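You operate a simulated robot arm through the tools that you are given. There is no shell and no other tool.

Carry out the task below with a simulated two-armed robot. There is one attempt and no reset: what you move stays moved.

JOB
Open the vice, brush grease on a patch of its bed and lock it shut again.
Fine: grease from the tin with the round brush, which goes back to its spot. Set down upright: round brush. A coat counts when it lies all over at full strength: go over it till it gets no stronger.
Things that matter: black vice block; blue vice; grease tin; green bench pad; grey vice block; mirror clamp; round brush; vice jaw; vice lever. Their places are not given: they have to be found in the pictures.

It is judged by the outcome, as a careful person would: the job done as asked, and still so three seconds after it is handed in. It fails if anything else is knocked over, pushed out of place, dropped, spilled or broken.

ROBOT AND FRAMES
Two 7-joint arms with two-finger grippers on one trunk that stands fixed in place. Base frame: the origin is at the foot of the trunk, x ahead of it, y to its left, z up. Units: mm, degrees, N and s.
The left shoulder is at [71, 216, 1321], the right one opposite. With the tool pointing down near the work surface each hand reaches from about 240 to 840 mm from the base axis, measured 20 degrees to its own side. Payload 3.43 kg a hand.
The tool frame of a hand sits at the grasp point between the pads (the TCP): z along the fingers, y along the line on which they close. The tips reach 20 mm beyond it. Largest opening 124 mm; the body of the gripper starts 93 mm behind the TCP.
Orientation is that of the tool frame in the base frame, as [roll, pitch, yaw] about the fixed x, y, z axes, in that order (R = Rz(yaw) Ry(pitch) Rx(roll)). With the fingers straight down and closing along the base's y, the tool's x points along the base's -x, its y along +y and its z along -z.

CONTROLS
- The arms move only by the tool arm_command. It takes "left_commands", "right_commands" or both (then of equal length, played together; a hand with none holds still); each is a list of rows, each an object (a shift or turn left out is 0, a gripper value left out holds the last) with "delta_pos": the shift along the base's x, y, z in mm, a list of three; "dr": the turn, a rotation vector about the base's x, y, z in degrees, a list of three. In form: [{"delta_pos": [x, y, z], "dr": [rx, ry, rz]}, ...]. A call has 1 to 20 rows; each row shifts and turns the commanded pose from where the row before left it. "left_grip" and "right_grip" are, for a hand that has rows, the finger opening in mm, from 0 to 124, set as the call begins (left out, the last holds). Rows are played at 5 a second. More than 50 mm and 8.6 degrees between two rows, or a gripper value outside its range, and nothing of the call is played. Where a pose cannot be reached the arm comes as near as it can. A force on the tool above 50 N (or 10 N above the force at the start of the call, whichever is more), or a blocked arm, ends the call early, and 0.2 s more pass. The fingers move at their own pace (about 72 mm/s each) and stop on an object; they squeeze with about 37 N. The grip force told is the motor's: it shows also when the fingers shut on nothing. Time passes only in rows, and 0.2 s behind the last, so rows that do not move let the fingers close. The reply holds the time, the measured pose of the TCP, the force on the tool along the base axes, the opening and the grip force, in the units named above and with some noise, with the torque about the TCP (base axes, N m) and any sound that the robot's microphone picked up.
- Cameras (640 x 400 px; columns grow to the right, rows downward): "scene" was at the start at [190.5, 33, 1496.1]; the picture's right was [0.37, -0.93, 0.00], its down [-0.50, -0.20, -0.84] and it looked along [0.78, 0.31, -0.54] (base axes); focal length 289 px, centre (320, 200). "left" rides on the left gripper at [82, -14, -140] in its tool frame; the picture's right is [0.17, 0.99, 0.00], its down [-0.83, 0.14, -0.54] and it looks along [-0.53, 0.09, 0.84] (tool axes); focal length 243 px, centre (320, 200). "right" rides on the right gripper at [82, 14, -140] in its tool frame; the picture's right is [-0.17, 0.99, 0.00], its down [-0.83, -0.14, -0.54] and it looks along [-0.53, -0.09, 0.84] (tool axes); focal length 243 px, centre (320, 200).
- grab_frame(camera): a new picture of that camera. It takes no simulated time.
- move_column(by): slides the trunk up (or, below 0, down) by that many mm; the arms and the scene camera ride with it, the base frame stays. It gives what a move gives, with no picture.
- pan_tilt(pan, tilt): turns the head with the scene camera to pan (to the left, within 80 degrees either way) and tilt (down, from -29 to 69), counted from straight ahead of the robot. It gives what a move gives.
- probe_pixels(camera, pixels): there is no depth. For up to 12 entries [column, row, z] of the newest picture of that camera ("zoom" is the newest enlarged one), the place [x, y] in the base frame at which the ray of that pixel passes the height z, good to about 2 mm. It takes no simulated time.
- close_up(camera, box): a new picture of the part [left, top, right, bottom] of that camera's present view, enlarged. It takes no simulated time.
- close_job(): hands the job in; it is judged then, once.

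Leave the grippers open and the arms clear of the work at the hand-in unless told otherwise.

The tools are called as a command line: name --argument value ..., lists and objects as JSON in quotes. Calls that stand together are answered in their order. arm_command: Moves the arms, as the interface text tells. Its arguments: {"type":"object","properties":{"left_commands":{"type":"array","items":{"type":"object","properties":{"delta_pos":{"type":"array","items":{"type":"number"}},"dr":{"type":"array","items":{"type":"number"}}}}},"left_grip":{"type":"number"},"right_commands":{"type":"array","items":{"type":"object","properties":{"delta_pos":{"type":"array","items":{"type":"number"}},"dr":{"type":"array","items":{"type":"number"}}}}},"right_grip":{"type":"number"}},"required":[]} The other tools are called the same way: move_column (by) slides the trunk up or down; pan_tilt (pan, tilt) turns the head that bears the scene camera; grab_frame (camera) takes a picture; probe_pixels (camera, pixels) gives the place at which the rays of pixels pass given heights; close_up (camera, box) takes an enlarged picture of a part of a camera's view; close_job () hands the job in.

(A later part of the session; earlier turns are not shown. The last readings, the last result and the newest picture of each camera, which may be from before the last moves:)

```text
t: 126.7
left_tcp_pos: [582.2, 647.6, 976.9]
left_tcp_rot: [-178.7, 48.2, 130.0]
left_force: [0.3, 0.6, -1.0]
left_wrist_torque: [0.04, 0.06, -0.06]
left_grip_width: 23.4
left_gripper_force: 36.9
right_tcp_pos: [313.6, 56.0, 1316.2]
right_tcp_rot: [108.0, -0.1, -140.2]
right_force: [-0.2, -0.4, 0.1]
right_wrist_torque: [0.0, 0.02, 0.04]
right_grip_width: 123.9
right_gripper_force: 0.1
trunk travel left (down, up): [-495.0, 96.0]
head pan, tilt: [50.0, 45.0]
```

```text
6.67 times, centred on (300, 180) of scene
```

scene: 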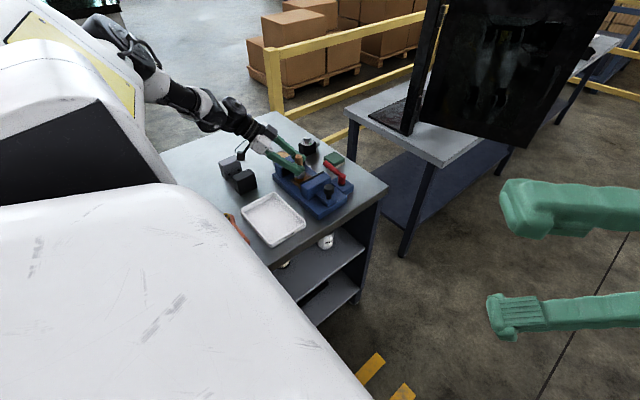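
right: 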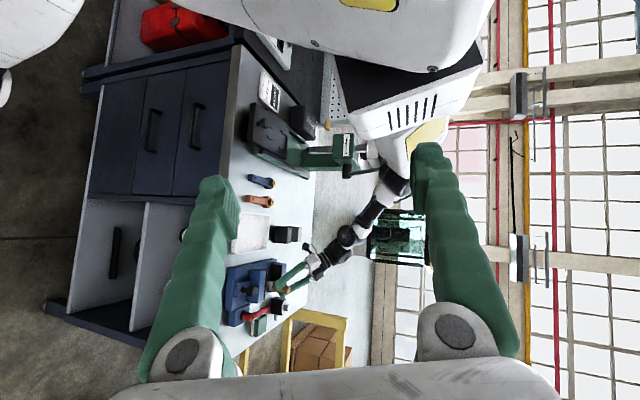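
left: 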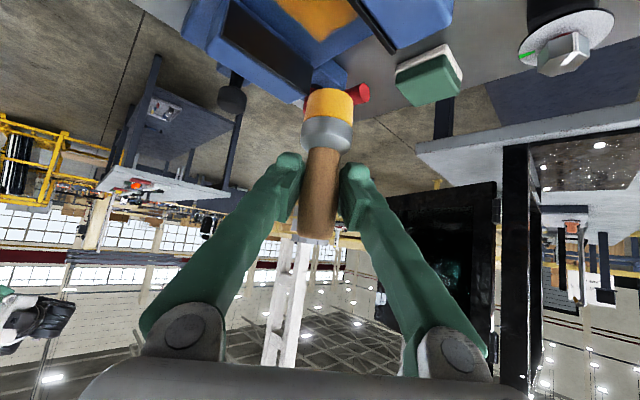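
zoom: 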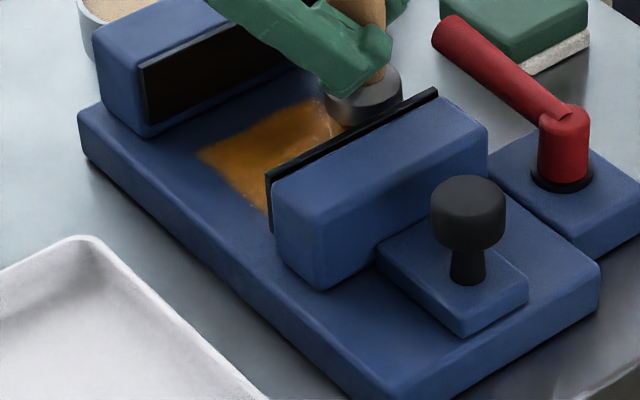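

Lift and view the patch from above again with the hand untilted.

arm_command --left_commands '[{"delta_pos": [0, 0, 35]}, {"delta_pos": [0, 5, 45]}, {"delta_pos": [0, 17, 7], "dr": [6.24, 5.0, 0]}, {"delta_pos": [0, 17, 7], "dr": [6.24, 5.0, 0]}, {"delta_pos": [0, 17, 7], "dr": [6.24, 5.0, 0]}, {"delta_pos": [0, 17, 7], "dr": [6.24, 5.0, 0]}, {"delta_pos": [0, 17, 7], "dr": [6.24, 5.0, 0]}, {"delta_pos": [0, 17, 0], "dr": [6.24, 5.0, 0]}, {"dr": [0, 0, 8]}, {}]' --left_grip 8

grab_frame --camera "left"

close_up --camera "left" --box '[140, 40, 340, 200]'

```text
t: 128.9
left_tcp_pos: [580.4, 752.9, 1092.7]
left_tcp_rot: [-179.5, 0.2, 137.6]
left_force: [0.4, 0.3, -1.0]
left_wrist_torque: [-0.02, -0.05, 0.02]
left_grip_width: 23.4
left_gripper_force: 37.0
right_tcp_pos: [311.9, 53.8, 1317.2]
right_tcp_rot: [108.1, -0.1, -139.9]
right_force: [0.6, 0.2, 0.3]
right_wrist_torque: [-0.01, -0.01, 0.0]
right_grip_width: 123.8
right_gripper_force: 0.0
trunk travel left (down, up): [-495.0, 96.0]
head pan, tilt: [50.0, 45.0]
```

```text
taken
```

left: 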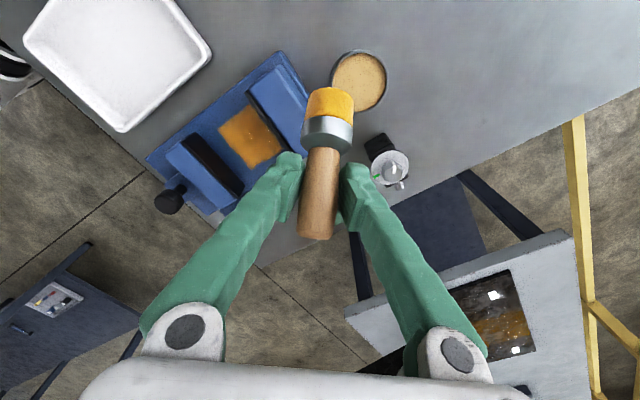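

```text
2.50 times, centred on (240, 120) of left
```

zoom: 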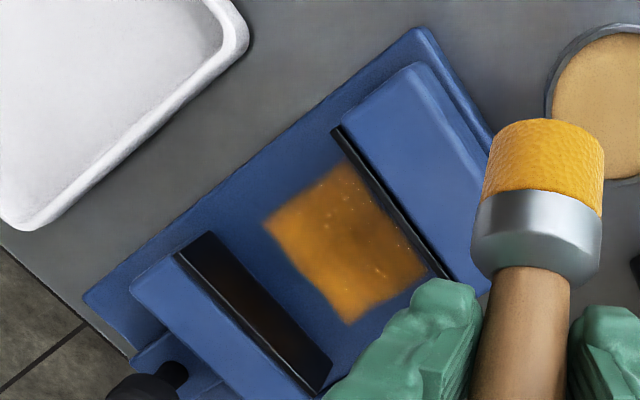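

close_up --camera "left" --box '[212, 100, 292, 160]'

probe_pixels --camera "left" --pixels '[[216, 129, 902], [244, 105, 902], [283, 147, 902], [250, 168, 902], [248, 135, 902]]'

```text
6.67 times, centred on (252, 130) of left
```

zoom: 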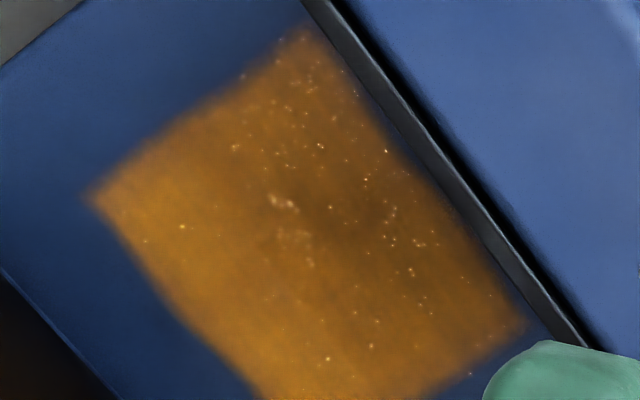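

```text
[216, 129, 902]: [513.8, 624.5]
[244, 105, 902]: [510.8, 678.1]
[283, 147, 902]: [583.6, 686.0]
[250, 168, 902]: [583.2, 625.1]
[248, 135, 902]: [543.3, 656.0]
```

It looks uniform and unchanged in the middle (saturated). Only the low-y far corner looks slightly rounded, so I'll go back for one short extra line along the low-y edge and the far edge.

arm_command --left_commands '[{"dr": [0, 0, -8]}, {"delta_pos": [-1, -15, -3], "dr": [-6.24, -5.0, 0]}, {"delta_pos": [-1, -15, -3], "dr": [-6.24, -5.0, 0]}, {"delta_pos": [-1, -15, -3], "dr": [-6.24, -5.0, 0]}, {"delta_pos": [-1, -15, -3], "dr": [-6.24, -5.0, 0]}, {"delta_pos": [-1, -15, -3], "dr": [-6.24, -5.0, 0]}, {"delta_pos": [0, -15, -3], "dr": [-6.24, -5.0, 0]}, {"delta_pos": [0, 0, -40]}, {"delta_pos": [0, 0, -38]}, {"delta_pos": [0, 0, -17]}, {}]' --left_grip 8

close_up --camera "scene" --box '[265, 150, 335, 210]'

```text
t: 131.3
left_tcp_pos: [574.0, 663.2, 979.3]
left_tcp_rot: [-178.6, 48.3, 129.9]
left_force: [0.2, -0.8, -0.5]
left_wrist_torque: [-0.01, 0.0, 0.03]
left_grip_width: 23.3
left_gripper_force: 37.1
right_tcp_pos: [312.0, 54.8, 1318.6]
right_tcp_rot: [108.0, 0.1, -140.1]
right_force: [-0.1, 0.7, 0.5]
right_wrist_torque: [-0.01, -0.02, 0.03]
right_grip_width: 124.0
right_gripper_force: 0.1
trunk travel left (down, up): [-495.0, 96.0]
head pan, tilt: [50.0, 45.0]
```

```text
6.67 times, centred on (300, 180) of scene
```

zoom: 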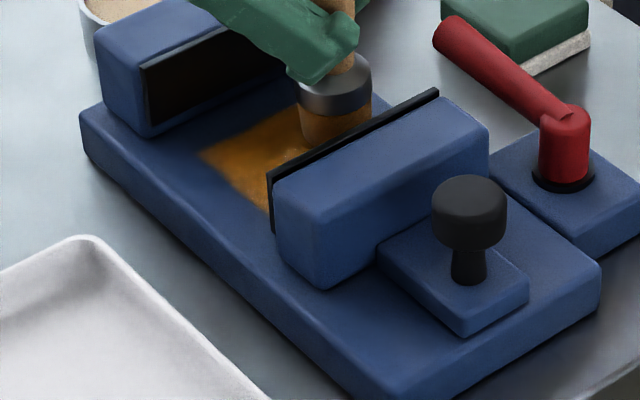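

arm_command --left_commands '[{"delta_pos": [4, -11, -1.5]}, {"delta_pos": [4, -11, 0]}, {"delta_pos": [-13, 0, 0]}, {"delta_pos": [-13, 0, 0]}, {"delta_pos": [-13, 0, 0]}, {"delta_pos": [0, 5, 0]}, {"delta_pos": [13, 0, 0]}, {"delta_pos": [13, 0, 0]}, {"delta_pos": [13, -5, 0]}, {"delta_pos": [0, 12, 0]}, {"delta_pos": [0, 12, 0]}, {"delta_pos": [0, 12, 0]}, {"delta_pos": [0, 10, 0]}, {"delta_pos": [-14, 0, 0]}, {"delta_pos": [-14, 0, 0]}, {"delta_pos": [-14, 0, 0]}, {"delta_pos": [0, -10, 0]}, {"delta_pos": [14, 0, 0]}, {"delta_pos": [14, -5, 0]}, {}]' --left_grip 8

arm_command --left_commands '[{"delta_pos": [0, 0, 35]}, {"delta_pos": [0, 5, 45]}, {"delta_pos": [0, 14, 5], "dr": [6.24, 5.0, 0]}, {"delta_pos": [0, 14, 5], "dr": [6.24, 5.0, 0]}, {"delta_pos": [0, 14, 5], "dr": [6.24, 5.0, 0]}, {"delta_pos": [0, 14, 5], "dr": [6.24, 5.0, 0]}, {"delta_pos": [0, 14, 5], "dr": [6.24, 5.0, 0]}, {"delta_pos": [0, 14, 0], "dr": [6.24, 5.0, 0]}, {"dr": [0, 0, 8]}, {}]' --left_grip 8

close_up --camera "left" --box '[180, 60, 300, 180]'

```text
t: 135.5
left_tcp_pos: [565.4, 667.3, 979.0]
left_tcp_rot: [-178.8, 48.2, 130.0]
left_force: [0.5, -0.9, -0.8]
left_wrist_torque: [0.0, 0.0, 0.0]
left_grip_width: 23.3
left_gripper_force: 37.2
left hand out of reach, approached as far as the arm can: row 13
right_tcp_pos: [311.3, 54.7, 1318.1]
right_tcp_rot: [108.0, 0.0, -140.0]
right_force: [0.2, 0.1, 0.1]
right_wrist_torque: [-0.01, -0.02, -0.03]
right_grip_width: 123.9
right_gripper_force: 0.1
trunk travel left (down, up): [-495.0, 96.0]
head pan, tilt: [50.0, 45.0]
```

```text
t: 137.7
left_tcp_pos: [566.3, 756.4, 1083.4]
left_tcp_rot: [-179.5, 0.2, 137.6]
left_force: [0.2, -0.1, -0.3]
left_wrist_torque: [-0.02, -0.03, -0.01]
left_grip_width: 23.3
left_gripper_force: 37.2
right_tcp_pos: [311.4, 55.4, 1316.3]
right_tcp_rot: [107.9, 0.0, -140.0]
right_force: [0.3, -0.1, -0.5]
right_wrist_torque: [-0.05, 0.03, 0.0]
right_grip_width: 123.9
right_gripper_force: 0.0
trunk travel left (down, up): [-495.0, 96.0]
head pan, tilt: [50.0, 45.0]
```

```text
3.33 times, centred on (240, 120) of left
```

zoom: 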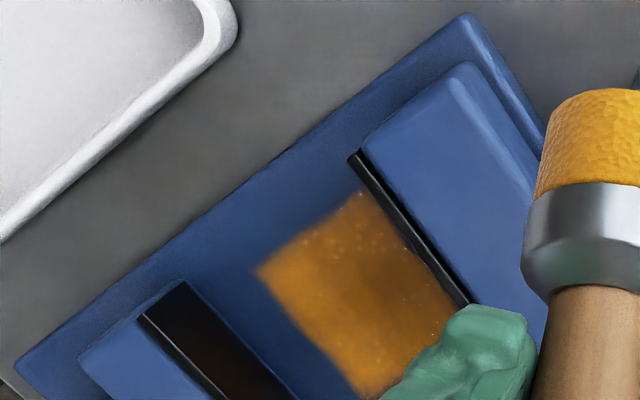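

The coat is uniform with clean edges. Now I return the brush: with the hand upright, swing the yaw back by +88° while moving to about (575,800), high.

arm_command --left_commands '[{"delta_pos": [0.8, 4, 2.5], "dr": [0, 0, 8]}, {"delta_pos": [0.8, 4, 2.5], "dr": [0, 0, 8]}, {"delta_pos": [0.8, 4, 2.5], "dr": [0, 0, 8]}, {"delta_pos": [0.8, 4, 2.5], "dr": [0, 0, 8]}, {"delta_pos": [0.8, 4, 2.5], "dr": [0, 0, 8]}, {"delta_pos": [0.8, 4, 2.5], "dr": [0, 0, 8]}, {"delta_pos": [0.8, 4, 2.5], "dr": [0, 0, 8]}, {"delta_pos": [0.8, 4, 2.5], "dr": [0, 0, 8]}, {"delta_pos": [0.8, 4, 2.5], "dr": [0, 0, 8]}, {"delta_pos": [0.8, 4, 2.5], "dr": [0, 0, 8]}, {"delta_pos": [0.8, 4, 2.5], "dr": [0, 0, 8]}, {}]' --left_grip 8

grab_frame --camera "left"

```text
t: 140.3
left_tcp_pos: [576.1, 802.8, 1112.5]
left_tcp_rot: [-179.6, 0.2, -134.4]
left_force: [0.6, 0.5, -0.5]
left_wrist_torque: [0.03, 0.0, -0.01]
left_grip_width: 23.3
left_gripper_force: 37.3
right_tcp_pos: [310.7, 53.8, 1317.8]
right_tcp_rot: [108.0, 0.0, -139.9]
right_force: [-0.2, 0.1, 0.5]
right_wrist_torque: [0.01, 0.01, 0.02]
right_grip_width: 124.0
right_gripper_force: 0.0
trunk travel left (down, up): [-495.0, 96.0]
head pan, tilt: [50.0, 45.0]
```

```text
taken
```

left: 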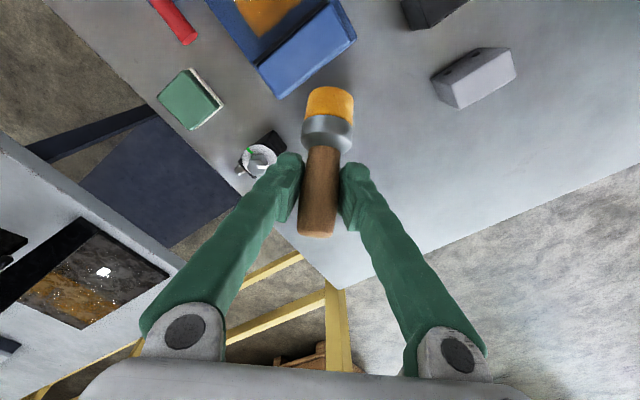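

Now tilt 24°, move outward, tilt the other 24°, ending near (640,850).

arm_command --left_commands '[{"dr": [5.72, -5.6, 0]}, {"dr": [5.72, -5.6, 0]}, {"dr": [5.72, -5.6, 0]}, {"delta_pos": [25, 18, 0]}, {"delta_pos": [25, 18, 0]}, {"delta_pos": [10, 10, 0], "dr": [5.72, -5.6, 0]}, {"delta_pos": [0, 0, 0], "dr": [5.72, -5.6, 0]}, {"dr": [5.72, -5.6, 0]}, {}]' --left_grip 8

grab_frame --camera "left"

close_up --camera "scene" --box '[230, 60, 370, 180]'

```text
t: 142.3
left_tcp_pos: [634.0, 847.1, 1113.2]
left_tcp_rot: [-179.7, 48.3, -134.3]
left_force: [-0.2, -0.4, -0.7]
left_wrist_torque: [0.03, -0.03, 0.01]
left_grip_width: 23.4
left_gripper_force: 37.3
right_tcp_pos: [311.9, 54.2, 1317.7]
right_tcp_rot: [108.0, 0.0, -140.0]
right_force: [-0.2, 0.1, -0.3]
right_wrist_torque: [0.03, 0.0, -0.02]
right_grip_width: 124.1
right_gripper_force: 0.1
trunk travel left (down, up): [-495.0, 96.0]
head pan, tilt: [50.0, 45.0]
```

```text
taken
```

left: 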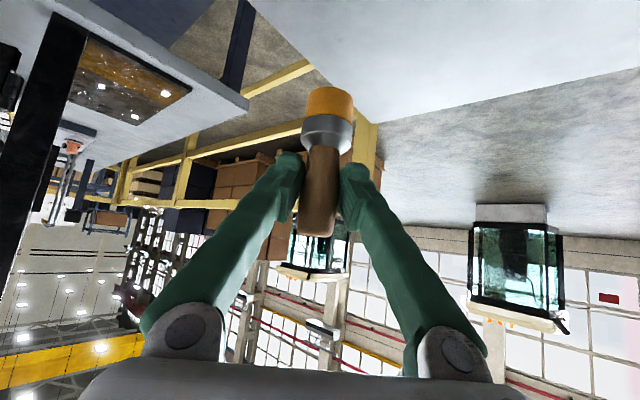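

```text
3.33 times, centred on (300, 120) of scene
```

zoom: 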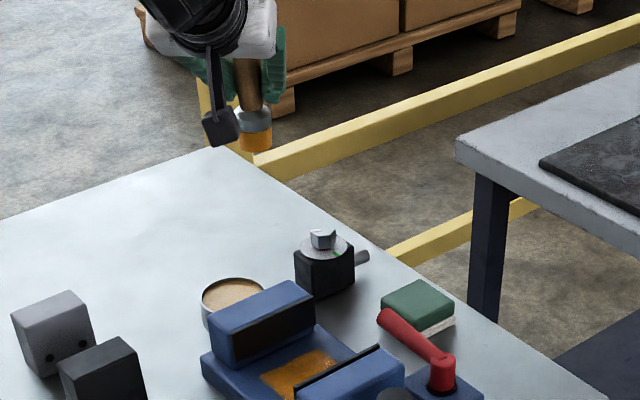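

Lower the trunk by 20 and move above the brush's spot: target TCP (695,895), about 60 mm above set-down height.

move_column --by -20

arm_command --left_commands '[{"delta_pos": [20, 16, -25]}, {"delta_pos": [20, 16, -25]}, {"delta_pos": [21, 16, -30]}, {}, {}]' --left_grip 8

grab_frame --camera "left"

close_up --camera "scene" --box '[230, 60, 360, 160]'

```text
t: 142.9
left_tcp_pos: [634.6, 847.1, 1093.3]
left_tcp_rot: [-179.6, 48.2, -134.5]
left_force: [-0.2, -0.2, -0.9]
left_wrist_torque: [-0.03, -0.01, -0.02]
left_grip_width: 23.7
left_gripper_force: 37.2
right_tcp_pos: [312.3, 54.5, 1297.2]
right_tcp_rot: [108.1, 0.0, -140.0]
right_force: [0.6, -0.8, 0.2]
right_wrist_torque: [0.02, 0.03, -0.01]
right_grip_width: 124.0
right_gripper_force: 0.0
trunk travel left (down, up): [-475.0, 116.0]
head pan, tilt: [50.0, 45.0]
```

```text
t: 144.1
left_tcp_pos: [696.6, 896.3, 1012.8]
left_tcp_rot: [-179.6, 48.3, -134.4]
left_force: [0.7, 0.0, -1.0]
left_wrist_torque: [0.02, -0.05, 0.01]
left_grip_width: 23.3
left_gripper_force: 36.9
right_tcp_pos: [312.8, 54.8, 1297.1]
right_tcp_rot: [108.0, 0.0, -140.0]
right_force: [0.2, 0.4, 0.0]
right_wrist_torque: [-0.02, -0.01, -0.03]
right_grip_width: 123.8
right_gripper_force: 0.1
trunk travel left (down, up): [-475.0, 116.0]
head pan, tilt: [50.0, 45.0]
```

```text
taken
```

left: 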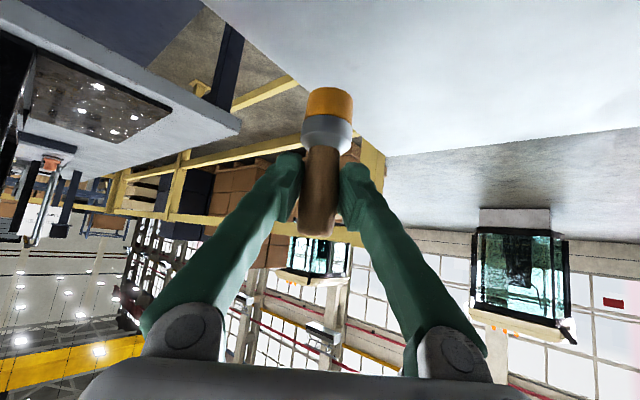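

```text
4.00 times, centred on (295, 110) of scene
```

zoom: 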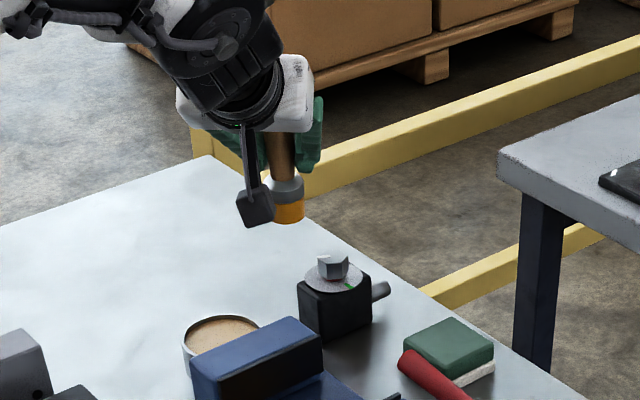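

The brush lines up with its earlier lifted picture within about 2 mm. Tiny correction, then lower to just above the bench.

arm_command --left_commands '[{"delta_pos": [-1.6, 0.3, -20]}, {"delta_pos": [0, 0, -20]}, {"delta_pos": [0, 0, -16]}, {}]' --left_grip 8

close_up --camera "scene" --box '[230, 60, 360, 160]'

grab_frame --camera "left"

```text
t: 145.1
left_tcp_pos: [694.8, 894.7, 957.0]
left_tcp_rot: [-179.7, 48.3, -134.5]
left_force: [-0.4, 0.4, -1.1]
left_wrist_torque: [-0.01, 0.08, 0.01]
left_grip_width: 23.5
left_gripper_force: 37.3
right_tcp_pos: [312.1, 54.2, 1297.6]
right_tcp_rot: [108.0, 0.0, -140.0]
right_force: [0.4, -0.5, 0.0]
right_wrist_torque: [-0.03, -0.02, -0.01]
right_grip_width: 124.1
right_gripper_force: 0.1
trunk travel left (down, up): [-475.0, 116.0]
head pan, tilt: [50.0, 45.0]
```

```text
4.00 times, centred on (295, 110) of scene
```

zoom: 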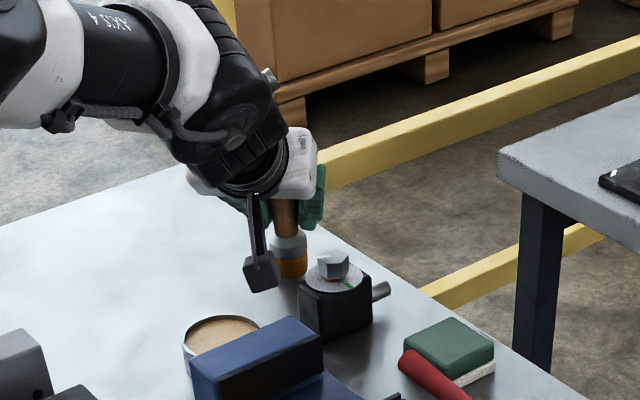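

```text
taken
```

left: 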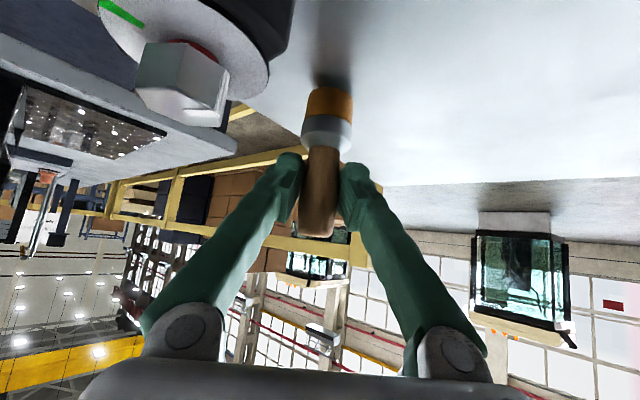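

Lower in 1.5 mm steps until I feel the bench.

arm_command --left_commands '[{"delta_pos": [0, 0, -1.5]}, {"delta_pos": [0, 0, -1.5]}, {}]' --left_grip 8

arm_command --left_commands '[{"delta_pos": [0, 0, -1.2]}, {"delta_pos": [0, 0, -1.2]}, {}]' --left_grip 8

```text
t: 145.9
left_tcp_pos: [695.6, 894.7, 954.2]
left_tcp_rot: [-179.7, 48.2, -134.5]
left_force: [-0.1, -0.1, -0.5]
left_wrist_torque: [0.0, 0.01, -0.02]
left_grip_width: 23.6
left_gripper_force: 36.6
right_tcp_pos: [312.2, 54.3, 1296.2]
right_tcp_rot: [108.1, -0.1, -140.0]
right_force: [-0.1, -0.1, -0.7]
right_wrist_torque: [-0.04, 0.0, -0.01]
right_grip_width: 124.2
right_gripper_force: 0.1
trunk travel left (down, up): [-475.0, 116.0]
head pan, tilt: [50.0, 45.0]
```

```text
t: 146.7
left_tcp_pos: [694.9, 895.6, 952.7]
left_tcp_rot: [-179.6, 48.3, -134.5]
left_force: [-0.8, -0.7, -0.7]
left_wrist_torque: [0.04, 0.01, -0.02]
left_grip_width: 23.7
left_gripper_force: 37.0
right_tcp_pos: [311.8, 53.9, 1297.7]
right_tcp_rot: [108.0, 0.1, -140.0]
right_force: [0.0, -0.7, -0.3]
right_wrist_torque: [-0.01, -0.01, -0.03]
right_grip_width: 124.2
right_gripper_force: 0.1
trunk travel left (down, up): [-475.0, 116.0]
head pan, tilt: [50.0, 45.0]
```

arm_command --left_commands '[{"delta_pos": [0, 0, -1.2]}, {"delta_pos": [0, 0, -1.2]}, {}]' --left_grip 8

close_up --camera "scene" --box '[260, 90, 330, 150]'

```text
t: 147.5
left_tcp_pos: [693.6, 895.8, 949.9]
left_tcp_rot: [-179.6, 48.4, -134.5]
left_force: [1.2, 1.2, 4.8]
left_wrist_torque: [0.1, -0.03, 0.0]
left_grip_width: 23.3
left_gripper_force: 37.1
right_tcp_pos: [312.4, 53.6, 1297.1]
right_tcp_rot: [108.0, 0.0, -139.9]
right_force: [-0.2, -0.6, 0.0]
right_wrist_torque: [-0.01, 0.02, 0.0]
right_grip_width: 123.7
right_gripper_force: 0.1
trunk travel left (down, up): [-475.0, 116.0]
head pan, tilt: [50.0, 45.0]
```

```text
6.67 times, centred on (295, 120) of scene
```

zoom: 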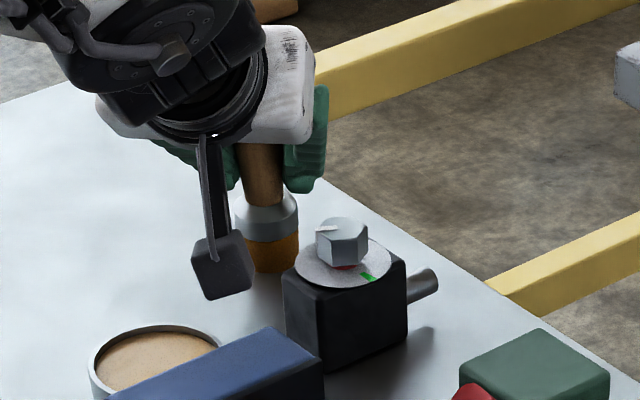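

Contact (≈5 N) at z≈950: it stands on the bench. Release and check.

arm_command --left_commands '[{}, {}, {}, {}]' --left_grip 56

grab_frame --camera "left"

close_up --camera "scene" --box '[260, 90, 330, 150]'

```text
t: 148.5
left_tcp_pos: [694.7, 896.5, 948.7]
left_tcp_rot: [-179.7, 48.3, -134.6]
left_force: [0.6, 0.4, -0.2]
left_wrist_torque: [0.02, 0.01, 0.01]
left_grip_width: 56.0
left_gripper_force: 0.0
right_tcp_pos: [312.2, 54.5, 1296.6]
right_tcp_rot: [108.0, 0.1, -140.0]
right_force: [0.0, 1.0, 0.6]
right_wrist_torque: [0.01, 0.01, -0.01]
right_grip_width: 123.9
right_gripper_force: 0.1
trunk travel left (down, up): [-475.0, 116.0]
head pan, tilt: [50.0, 45.0]
```

```text
taken
```

left: 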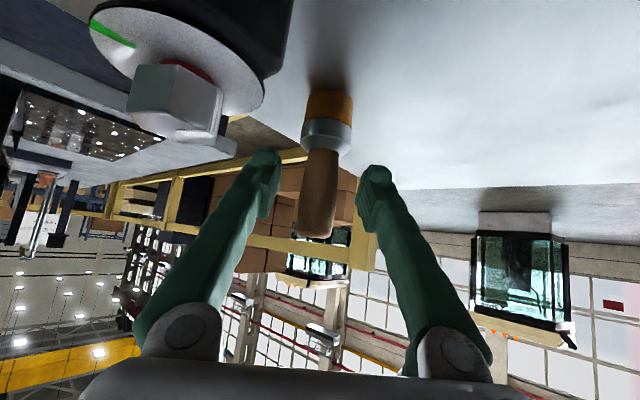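

```text
6.67 times, centred on (295, 120) of scene
```

zoom: 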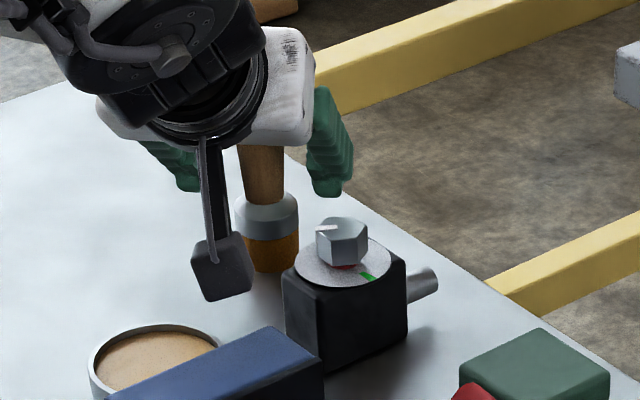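

The brush stands free. Retreat back along the finger direction.

arm_command --left_commands '[{"delta_pos": [-12, -12, 15]}, {"delta_pos": [-13, -13, 16]}, {"delta_pos": [-13, -13, 20]}, {"delta_pos": [-13, -13, 25]}, {"delta_pos": [0, 0, 40]}, {"delta_pos": [0, 0, 40]}, {}]' --left_grip 60

grab_frame --camera "left"

close_up --camera "scene" --box '[255, 95, 385, 210]'

probe_pixels --camera "zoom" --pixels '[[208, 122, 880], [202, 35, 977]]'

```text
t: 150.1
left_tcp_pos: [642.5, 842.7, 1104.8]
left_tcp_rot: [-179.7, 48.2, -134.4]
left_force: [-0.3, -0.8, 1.4]
left_wrist_torque: [0.0, 0.02, 0.0]
left_grip_width: 59.8
left_gripper_force: 0.1
right_tcp_pos: [312.1, 54.0, 1296.5]
right_tcp_rot: [108.0, -0.1, -140.0]
right_force: [0.2, -0.2, -0.7]
right_wrist_torque: [-0.02, 0.02, 0.0]
right_grip_width: 124.1
right_gripper_force: 0.0
trunk travel left (down, up): [-475.0, 116.0]
head pan, tilt: [50.0, 45.0]
```

```text
taken
```

left: 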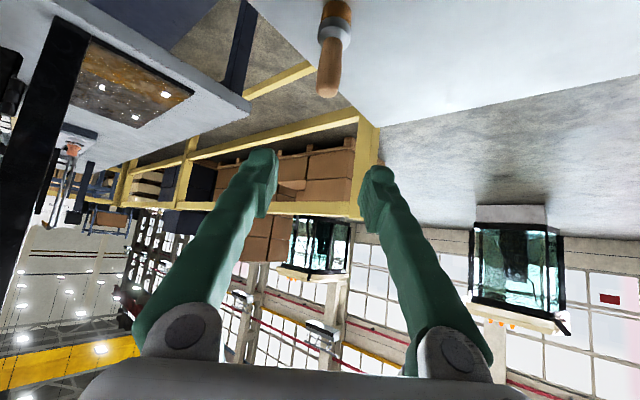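

```text
3.48 times, centred on (320, 152) of scene
```

zoom: 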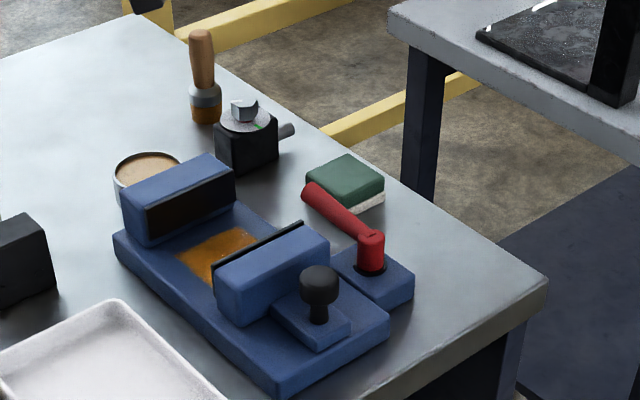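

```text
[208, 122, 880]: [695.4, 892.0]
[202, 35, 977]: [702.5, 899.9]
```

The brush stands in its original spot in the same crop (top at 201,32, base at 206,122). Now back to the jaw: level the hand, yaw to −157°, and move over the knob at about (548,527).

arm_command --left_commands '[{"delta_pos": [0, 0, 0], "dr": [-5.72, 5.6, 0]}, {"delta_pos": [-10, -10, 0], "dr": [-5.72, 5.6, 0]}, {"delta_pos": [-15, -15, 0], "dr": [-5.72, 5.6, 0]}, {"delta_pos": [-15, -25, 0], "dr": [-5.72, 5.6, 0]}, {"delta_pos": [-10, -35, 0], "dr": [-5.72, 5.6, 0]}, {"delta_pos": [-10, -40, 0], "dr": [-5.72, 5.6, 0]}, {"delta_pos": [-10, -45, 0], "dr": [0, 0, -7.6]}, {"delta_pos": [-10, -45, 0], "dr": [0, 0, -7.6]}, {"delta_pos": [-8, -45, 0], "dr": [0, 0, -7.6]}, {"delta_pos": [-6, -45, 0]}, {}]' --left_grip 70

grab_frame --camera "left"

```text
t: 152.5
left_tcp_pos: [551.1, 538.6, 1103.9]
left_tcp_rot: [-179.5, 0.2, -157.2]
left_force: [0.0, 0.3, -0.2]
left_wrist_torque: [-0.02, 0.0, -0.04]
left_grip_width: 70.1
left_gripper_force: 0.1
right_tcp_pos: [312.4, 54.9, 1297.2]
right_tcp_rot: [108.0, 0.0, -140.0]
right_force: [0.2, -0.3, 0.0]
right_wrist_torque: [-0.03, 0.01, 0.02]
right_grip_width: 123.9
right_gripper_force: 0.0
trunk travel left (down, up): [-475.0, 116.0]
head pan, tilt: [50.0, 45.0]
```

```text
taken
```

left: 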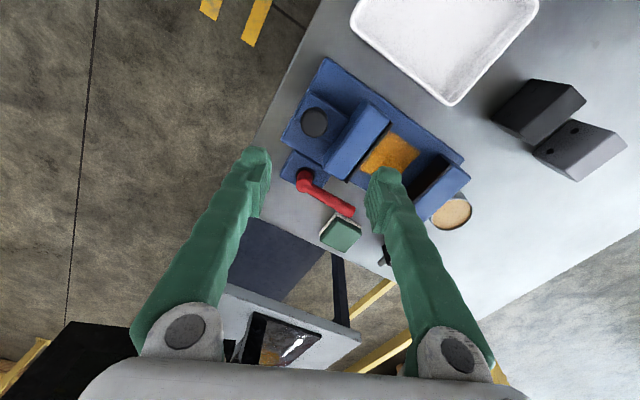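

Good overview. I'll probe the knob and check the patch once more from here.

probe_pixels --camera "left" --pixels '[[314, 121, 966], [300, 121, 960], [328, 121, 960]]'

close_up --camera "left" --box '[350, 115, 440, 185]'

```text
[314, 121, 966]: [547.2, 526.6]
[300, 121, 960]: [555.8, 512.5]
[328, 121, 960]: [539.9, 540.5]
```

```text
5.71 times, centred on (395, 150) of left
```

zoom: 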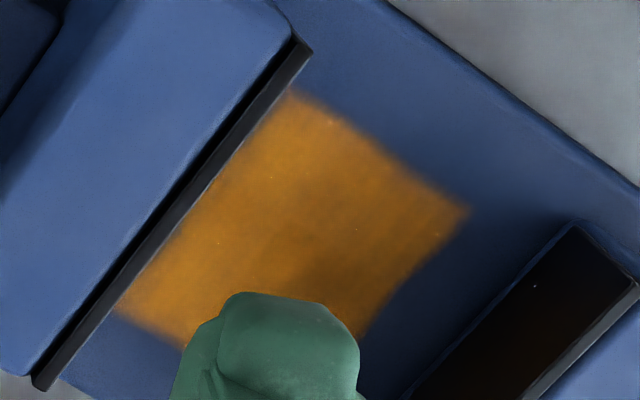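

The patch is uniform to its edges. Now descend on the knob at (547.3,526.5) with a 46 mm opening.

arm_command --left_commands '[{"delta_pos": [-3.6, -12, -35]}, {"delta_pos": [0, 0, -40]}, {"delta_pos": [0, 0, -40]}, {"delta_pos": [0, 0, -20]}, {"delta_pos": [0, 0, -14]}, {}]' --left_grip 46

grab_frame --camera "left"

```text
t: 153.9
left_tcp_pos: [547.0, 525.0, 955.8]
left_tcp_rot: [-179.7, 0.2, -157.4]
left_force: [-0.6, -0.2, 0.0]
left_wrist_torque: [-0.03, -0.03, 0.01]
left_grip_width: 46.2
left_gripper_force: 0.0
right_tcp_pos: [311.0, 53.7, 1296.4]
right_tcp_rot: [107.9, -0.1, -140.0]
right_force: [0.1, 0.4, -0.3]
right_wrist_torque: [-0.02, -0.03, 0.01]
right_grip_width: 123.9
right_gripper_force: 0.1
trunk travel left (down, up): [-475.0, 116.0]
head pan, tilt: [50.0, 45.0]
```

```text
taken
```

left: 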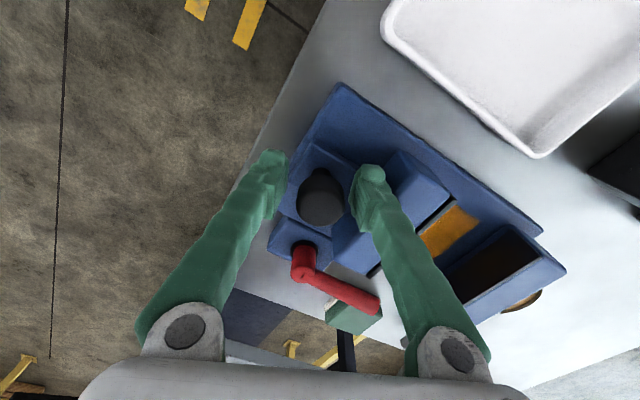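

Close on the knob.

arm_command --left_commands '[{}, {}, {}]' --left_grip 20

arm_command --left_commands '[{"delta_pos": [0, 8, 0]}, {"delta_pos": [0, 8, 0]}, {"delta_pos": [0, 8, 0]}, {"delta_pos": [0, 8, 0]}, {}]' --left_grip 20

```text
t: 154.7
left_tcp_pos: [546.9, 525.9, 954.8]
left_tcp_rot: [-179.6, 0.2, -157.3]
left_force: [-2.1, 5.2, -0.7]
left_wrist_torque: [0.1, -0.06, 0.11]
left_grip_width: 24.7
left_gripper_force: 45.0
right_tcp_pos: [311.8, 55.0, 1296.6]
right_tcp_rot: [108.1, 0.0, -139.9]
right_force: [0.3, 0.9, -0.3]
right_wrist_torque: [-0.04, 0.0, -0.02]
right_grip_width: 124.0
right_gripper_force: 0.2
trunk travel left (down, up): [-475.0, 116.0]
head pan, tilt: [50.0, 45.0]
```

```text
t: 155.9
left_tcp_pos: [545.4, 561.6, 954.9]
left_tcp_rot: [-179.7, 0.1, -157.2]
left_force: [-2.5, 1.2, -16.0]
left_wrist_torque: [-0.21, 0.32, 0.01]
left_grip_width: 24.6
left_gripper_force: 45.0
right_tcp_pos: [312.1, 54.8, 1296.4]
right_tcp_rot: [108.0, 0.0, -140.0]
right_force: [-0.3, 0.4, -0.6]
right_wrist_torque: [0.0, 0.04, 0.0]
right_grip_width: 124.1
right_gripper_force: 0.1
trunk travel left (down, up): [-475.0, 116.0]
head pan, tilt: [50.0, 45.0]
```

The jaw slides back. Ease down 1.5 mm (pulling up 16 N) and continue.

arm_command --left_commands '[{"delta_pos": [0, 0, -1.5]}, {"delta_pos": [0, 8, 0]}, {"delta_pos": [0, 8, 0]}, {"delta_pos": [0, 8, 0]}, {"delta_pos": [0, 8, 0]}, {"delta_pos": [0, 8, 0]}, {}]' --left_grip 20

close_up --camera "scene" --box '[250, 90, 400, 210]'

```text
t: 157.5
left_tcp_pos: [546.6, 601.4, 954.0]
left_tcp_rot: [-179.6, 0.3, -157.2]
left_force: [-2.6, 0.6, -6.1]
left_wrist_torque: [-0.1, 0.05, 0.05]
left_grip_width: 24.9
left_gripper_force: 45.0
right_tcp_pos: [311.7, 54.2, 1296.3]
right_tcp_rot: [107.9, 0.0, -140.0]
right_force: [-0.2, 0.0, 0.7]
right_wrist_torque: [-0.02, 0.01, 0.02]
right_grip_width: 124.2
right_gripper_force: 0.0
trunk travel left (down, up): [-475.0, 116.0]
head pan, tilt: [50.0, 45.0]
```

```text
3.33 times, centred on (325, 150) of scene
```

zoom: 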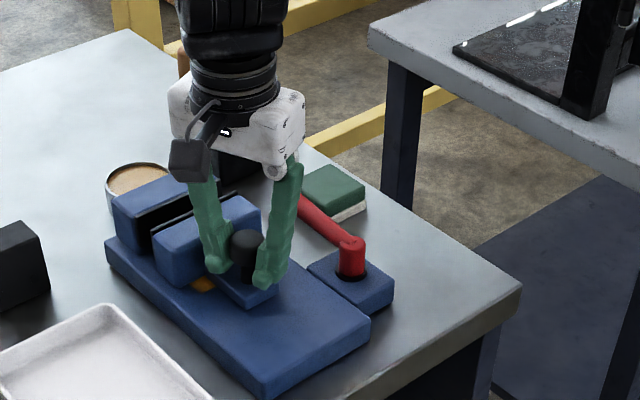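

arm_command --left_commands '[{"delta_pos": [0, 7, 0]}, {"delta_pos": [0, 7, 0]}, {"delta_pos": [0, 5, 0]}, {"delta_pos": [0, 4, 0]}, {}]' --left_grip 20

close_up --camera "scene" --box '[250, 90, 400, 210]'

grab_frame --camera "left"

```text
t: 158.7
left_tcp_pos: [546.0, 621.0, 954.8]
left_tcp_rot: [-179.6, 0.3, -157.4]
left_force: [1.4, -10.8, -9.6]
left_wrist_torque: [0.12, -0.42, -0.07]
left_grip_width: 24.5
left_gripper_force: 44.4
right_tcp_pos: [312.2, 53.3, 1296.7]
right_tcp_rot: [107.9, -0.1, -140.0]
right_force: [-0.2, 0.0, 0.3]
right_wrist_torque: [0.02, 0.0, 0.01]
right_grip_width: 123.7
right_gripper_force: 0.1
trunk travel left (down, up): [-475.0, 116.0]
head pan, tilt: [50.0, 45.0]
```

```text
3.33 times, centred on (325, 150) of scene
```

zoom: 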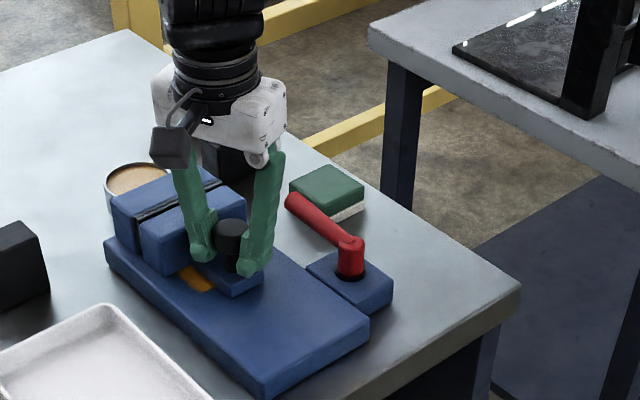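

```text
taken
```

left: 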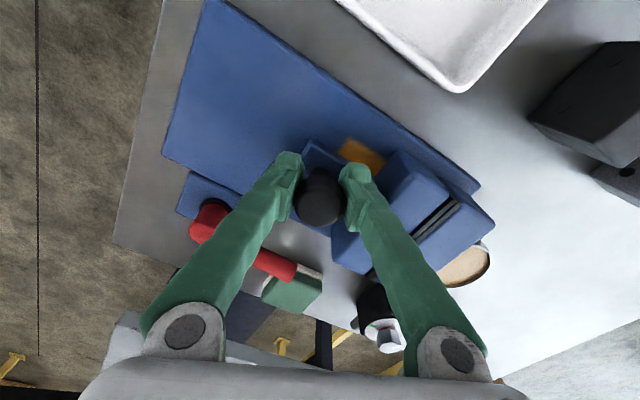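

The jaws meet (−11 N). Push 2 mm more to seat them.

arm_command --left_commands '[{"delta_pos": [0, 2, 0]}, {"delta_pos": [0, 1, 0]}, {}]' --left_grip 20

close_up --camera "left" --box '[280, 120, 500, 280]'

```text
t: 159.5
left_tcp_pos: [546.6, 621.2, 953.6]
left_tcp_rot: [-179.5, 0.1, -157.4]
left_force: [-1.1, -29.9, -18.0]
left_wrist_torque: [-0.02, -0.15, -0.2]
left_grip_width: 24.5
left_gripper_force: 45.6
right_tcp_pos: [312.2, 51.5, 1297.4]
right_tcp_rot: [107.9, 0.0, -140.0]
right_force: [0.5, 0.0, 0.0]
right_wrist_torque: [-0.01, -0.02, 0.01]
right_grip_width: 124.2
right_gripper_force: 0.1
trunk travel left (down, up): [-475.0, 116.0]
head pan, tilt: [50.0, 45.0]
```

```text
2.50 times, centred on (390, 200) of left
```

zoom: 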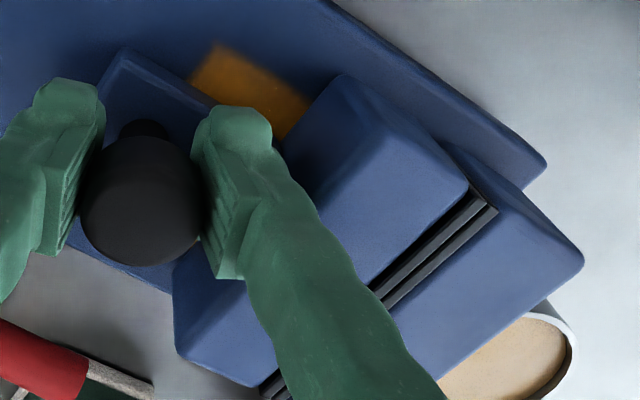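

Firmly shut (30 N). Relax, open to 42 mm and rise.

arm_command --left_commands '[{"delta_pos": [0, -2.5, 0]}, {}]' --left_grip 20

arm_command --left_commands '[{}, {}, {}]' --left_grip 42

arm_command --left_commands '[{"delta_pos": [0, 0, 20]}, {"delta_pos": [0, 0, 40]}, {"delta_pos": [0, 0, 45]}, {}]' --left_grip 42

grab_frame --camera "left"

```text
t: 160.1
left_tcp_pos: [546.8, 621.7, 953.9]
left_tcp_rot: [-179.7, 0.1, -157.1]
left_force: [-0.3, -22.4, -14.7]
left_wrist_torque: [-0.17, 0.46, -0.1]
left_grip_width: 24.7
left_gripper_force: 45.5
right_tcp_pos: [312.8, 53.0, 1297.2]
right_tcp_rot: [108.0, 0.0, -140.0]
right_force: [0.5, 0.3, 0.5]
right_wrist_torque: [0.0, 0.02, 0.01]
right_grip_width: 123.9
right_gripper_force: 0.0
trunk travel left (down, up): [-475.0, 116.0]
head pan, tilt: [50.0, 45.0]
```

```text
t: 160.9
left_tcp_pos: [545.1, 624.6, 954.0]
left_tcp_rot: [-179.6, 0.3, -157.1]
left_force: [1.1, 0.4, 0.0]
left_wrist_torque: [-0.01, 0.0, 0.0]
left_grip_width: 42.0
left_gripper_force: 0.1
right_tcp_pos: [310.7, 54.8, 1297.3]
right_tcp_rot: [108.1, 0.0, -140.1]
right_force: [-0.6, 1.2, -0.6]
right_wrist_torque: [0.02, 0.0, 0.0]
right_grip_width: 124.2
right_gripper_force: 0.0
trunk travel left (down, up): [-475.0, 116.0]
head pan, tilt: [50.0, 45.0]
```

```text
t: 161.9
left_tcp_pos: [545.6, 622.3, 1057.6]
left_tcp_rot: [-179.5, 0.1, -157.3]
left_force: [0.0, 1.2, 0.1]
left_wrist_torque: [0.0, 0.02, 0.02]
left_grip_width: 42.0
left_gripper_force: 0.0
right_tcp_pos: [312.9, 53.9, 1296.2]
right_tcp_rot: [108.0, 0.0, -140.0]
right_force: [0.6, 0.4, -0.9]
right_wrist_torque: [-0.01, -0.01, 0.04]
right_grip_width: 124.1
right_gripper_force: 0.1
trunk travel left (down, up): [-475.0, 116.0]
head pan, tilt: [50.0, 45.0]
```

```text
taken
```

left: 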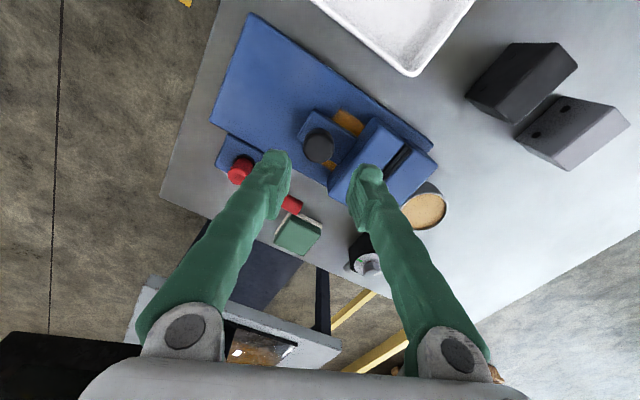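

The jaw is shut. Next the lever: I return to the straddle pose used when it opened — TCP (637.6,630), yaw −116°, tilt 24° — approaching from above.

arm_command --left_commands '[{"delta_pos": [15, 1, 0], "dr": [0, 0, 8.26]}, {"delta_pos": [15, 2, 0], "dr": [0, 0, 8.26]}, {"delta_pos": [15, 2, 0], "dr": [0, 0, 8.26]}, {"delta_pos": [15, 2, 0], "dr": [0, 0, 8.26]}, {"delta_pos": [15, 1, 0], "dr": [0, 0, 8.26]}, {"delta_pos": [10, 0, 0], "dr": [7.19, -3.5, 0]}, {"delta_pos": [7, 0, 0], "dr": [7.19, -3.5, 0]}, {"dr": [7.19, -3.5, 0]}, {}]' --left_grip 50

grab_frame --camera "left"

close_up --camera "scene" --box '[270, 70, 400, 200]'

```text
t: 163.9
left_tcp_pos: [636.0, 629.7, 1061.1]
left_tcp_rot: [-179.7, 24.4, -115.9]
left_force: [0.7, -0.4, -0.2]
left_wrist_torque: [0.02, 0.02, 0.05]
left_grip_width: 50.3
left_gripper_force: 0.1
right_tcp_pos: [311.1, 52.1, 1298.2]
right_tcp_rot: [107.9, 0.1, -139.9]
right_force: [-0.5, -0.6, 0.5]
right_wrist_torque: [-0.02, 0.02, -0.01]
right_grip_width: 123.9
right_gripper_force: 0.0
trunk travel left (down, up): [-475.0, 116.0]
head pan, tilt: [50.0, 45.0]
```

```text
taken
```

left: 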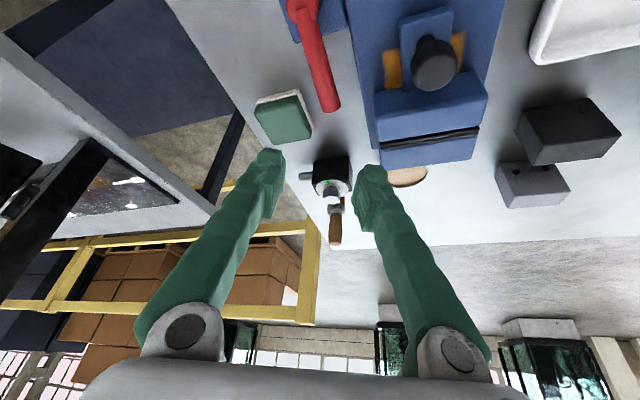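

```text
3.08 times, centred on (335, 135) of scene
```

zoom: 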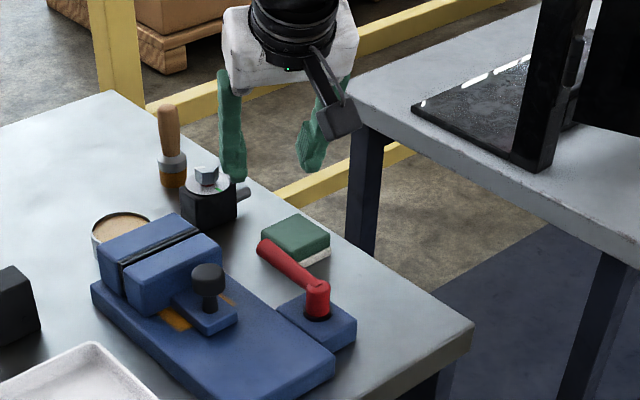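

Descend to straddle the lever bar.

arm_command --left_commands '[{"delta_pos": [1.6, 0.3, -35]}, {"delta_pos": [0, 0, -35]}, {"delta_pos": [0, 0, -30]}, {"delta_pos": [0, 0, -20]}, {}]' --left_grip 50

grab_frame --camera "left"

```text
t: 165.1
left_tcp_pos: [640.0, 631.1, 939.5]
left_tcp_rot: [-179.7, 24.2, -115.9]
left_force: [0.1, 0.1, 0.4]
left_wrist_torque: [-0.03, -0.03, 0.01]
left_grip_width: 50.1
left_gripper_force: 0.1
right_tcp_pos: [312.2, 54.0, 1297.2]
right_tcp_rot: [108.0, 0.0, -140.1]
right_force: [0.7, 0.0, -0.3]
right_wrist_torque: [-0.01, 0.0, -0.02]
right_grip_width: 123.8
right_gripper_force: 0.1
trunk travel left (down, up): [-475.0, 116.0]
head pan, tilt: [50.0, 45.0]
```

```text
taken
```

left: 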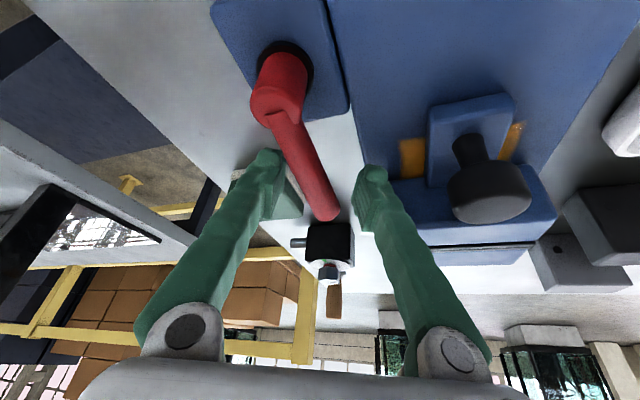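

Straddled as before. Now push the bar clockwise, back toward +x, along the arc.

arm_command --left_commands '[{"delta_pos": [8, -2, 0]}, {"delta_pos": [7, -3, 0]}, {"delta_pos": [8.2, -3, 0], "dr": [0, 0, -6]}, {"delta_pos": [7.6, -4, 0], "dr": [0, 0, -6]}, {"delta_pos": [7.1, -5.1, 0], "dr": [0, 0, -6]}, {}]' --left_grip 50

grab_frame --camera "left"

```text
t: 166.5
left_tcp_pos: [676.5, 614.0, 939.8]
left_tcp_rot: [-179.7, 24.2, -134.0]
left_force: [-1.6, 1.3, -0.6]
left_wrist_torque: [-0.06, 0.0, 0.05]
left_grip_width: 51.0
left_gripper_force: 0.8
right_tcp_pos: [311.5, 54.6, 1296.5]
right_tcp_rot: [108.0, 0.0, -140.0]
right_force: [1.0, 0.0, -0.6]
right_wrist_torque: [-0.01, -0.01, -0.01]
right_grip_width: 124.2
right_gripper_force: 0.0
trunk travel left (down, up): [-475.0, 116.0]
head pan, tilt: [50.0, 45.0]
```

```text
taken
```

left: 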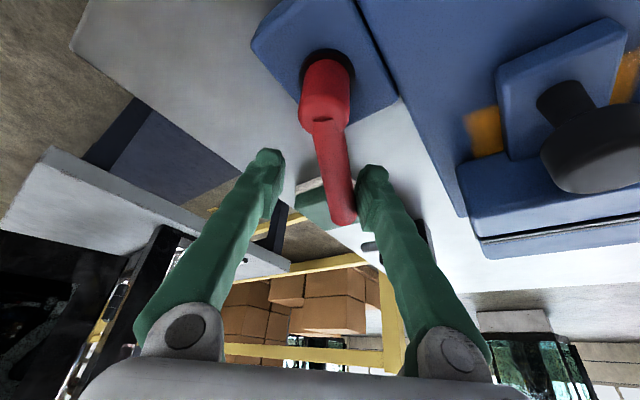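

Contact on the correct finger and the bar is moving. Continue.

arm_command --left_commands '[{"delta_pos": [6.3, -6, 0], "dr": [0, 0, -6.5]}, {"delta_pos": [5.4, -6.8, 0], "dr": [0, 0, -6.5]}, {"delta_pos": [4.4, -7.6, 0], "dr": [0, 0, -6.5]}, {"delta_pos": [3.2, -8, 0], "dr": [0, 0, -6.5]}, {}]' --left_grip 50

grab_frame --camera "left"

```text
t: 167.7
left_tcp_pos: [694.7, 585.9, 938.7]
left_tcp_rot: [-179.6, 24.2, -160.1]
left_force: [-1.2, 1.3, -0.6]
left_wrist_torque: [-0.04, 0.03, 0.03]
left_grip_width: 50.8
left_gripper_force: 0.3
right_tcp_pos: [311.9, 54.2, 1297.2]
right_tcp_rot: [108.0, 0.0, -140.0]
right_force: [0.5, -1.0, -0.5]
right_wrist_torque: [0.05, 0.01, -0.01]
right_grip_width: 124.1
right_gripper_force: 0.0
trunk travel left (down, up): [-475.0, 116.0]
head pan, tilt: [50.0, 45.0]
```

```text
taken
```

left: 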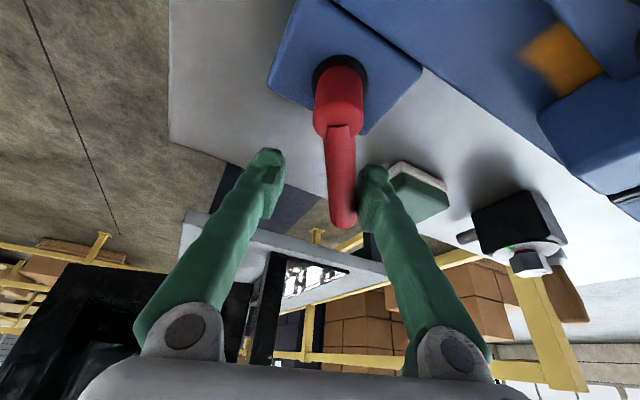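

Nearly there: bar at about 34°. Continue to the lock.

arm_command --left_commands '[{"delta_pos": [2.2, -8.5, 0], "dr": [0, 0, -5]}, {"delta_pos": [1, -8.7, 0], "dr": [0, 0, -5]}, {"delta_pos": [-0.3, -8.6, 0], "dr": [0, 0, -5]}, {"delta_pos": [-1, -7, 0], "dr": [0, 0, -5]}, {}]' --left_grip 50

grab_frame --camera "left"

```text
t: 168.9
left_tcp_pos: [698.3, 553.5, 938.8]
left_tcp_rot: [-179.6, 24.3, 180.0]
left_force: [0.3, 1.2, 0.3]
left_wrist_torque: [-0.02, 0.0, 0.05]
left_grip_width: 50.7
left_gripper_force: 0.4
right_tcp_pos: [312.2, 54.9, 1297.2]
right_tcp_rot: [108.0, 0.0, -140.0]
right_force: [0.6, 0.7, 0.1]
right_wrist_torque: [0.0, 0.02, 0.01]
right_grip_width: 124.0
right_gripper_force: 0.1
trunk travel left (down, up): [-475.0, 116.0]
head pan, tilt: [50.0, 45.0]
```

```text
taken
```

left: 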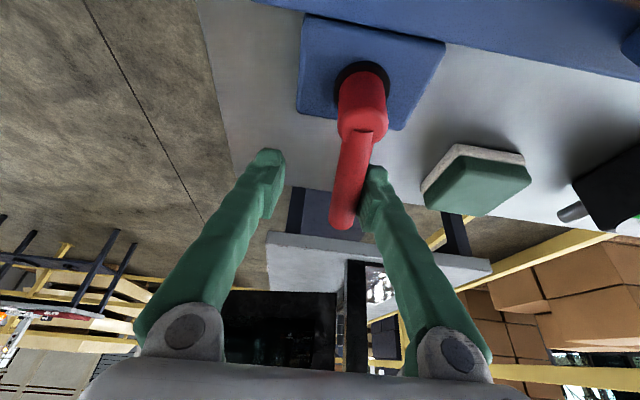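

Probe the bar to see the angle.

probe_pixels --camera "left" --pixels '[[344, 218, 941], [361, 108, 932], [353, 160, 940]]'

```text
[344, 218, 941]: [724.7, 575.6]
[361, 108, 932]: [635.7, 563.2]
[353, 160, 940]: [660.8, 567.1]
```

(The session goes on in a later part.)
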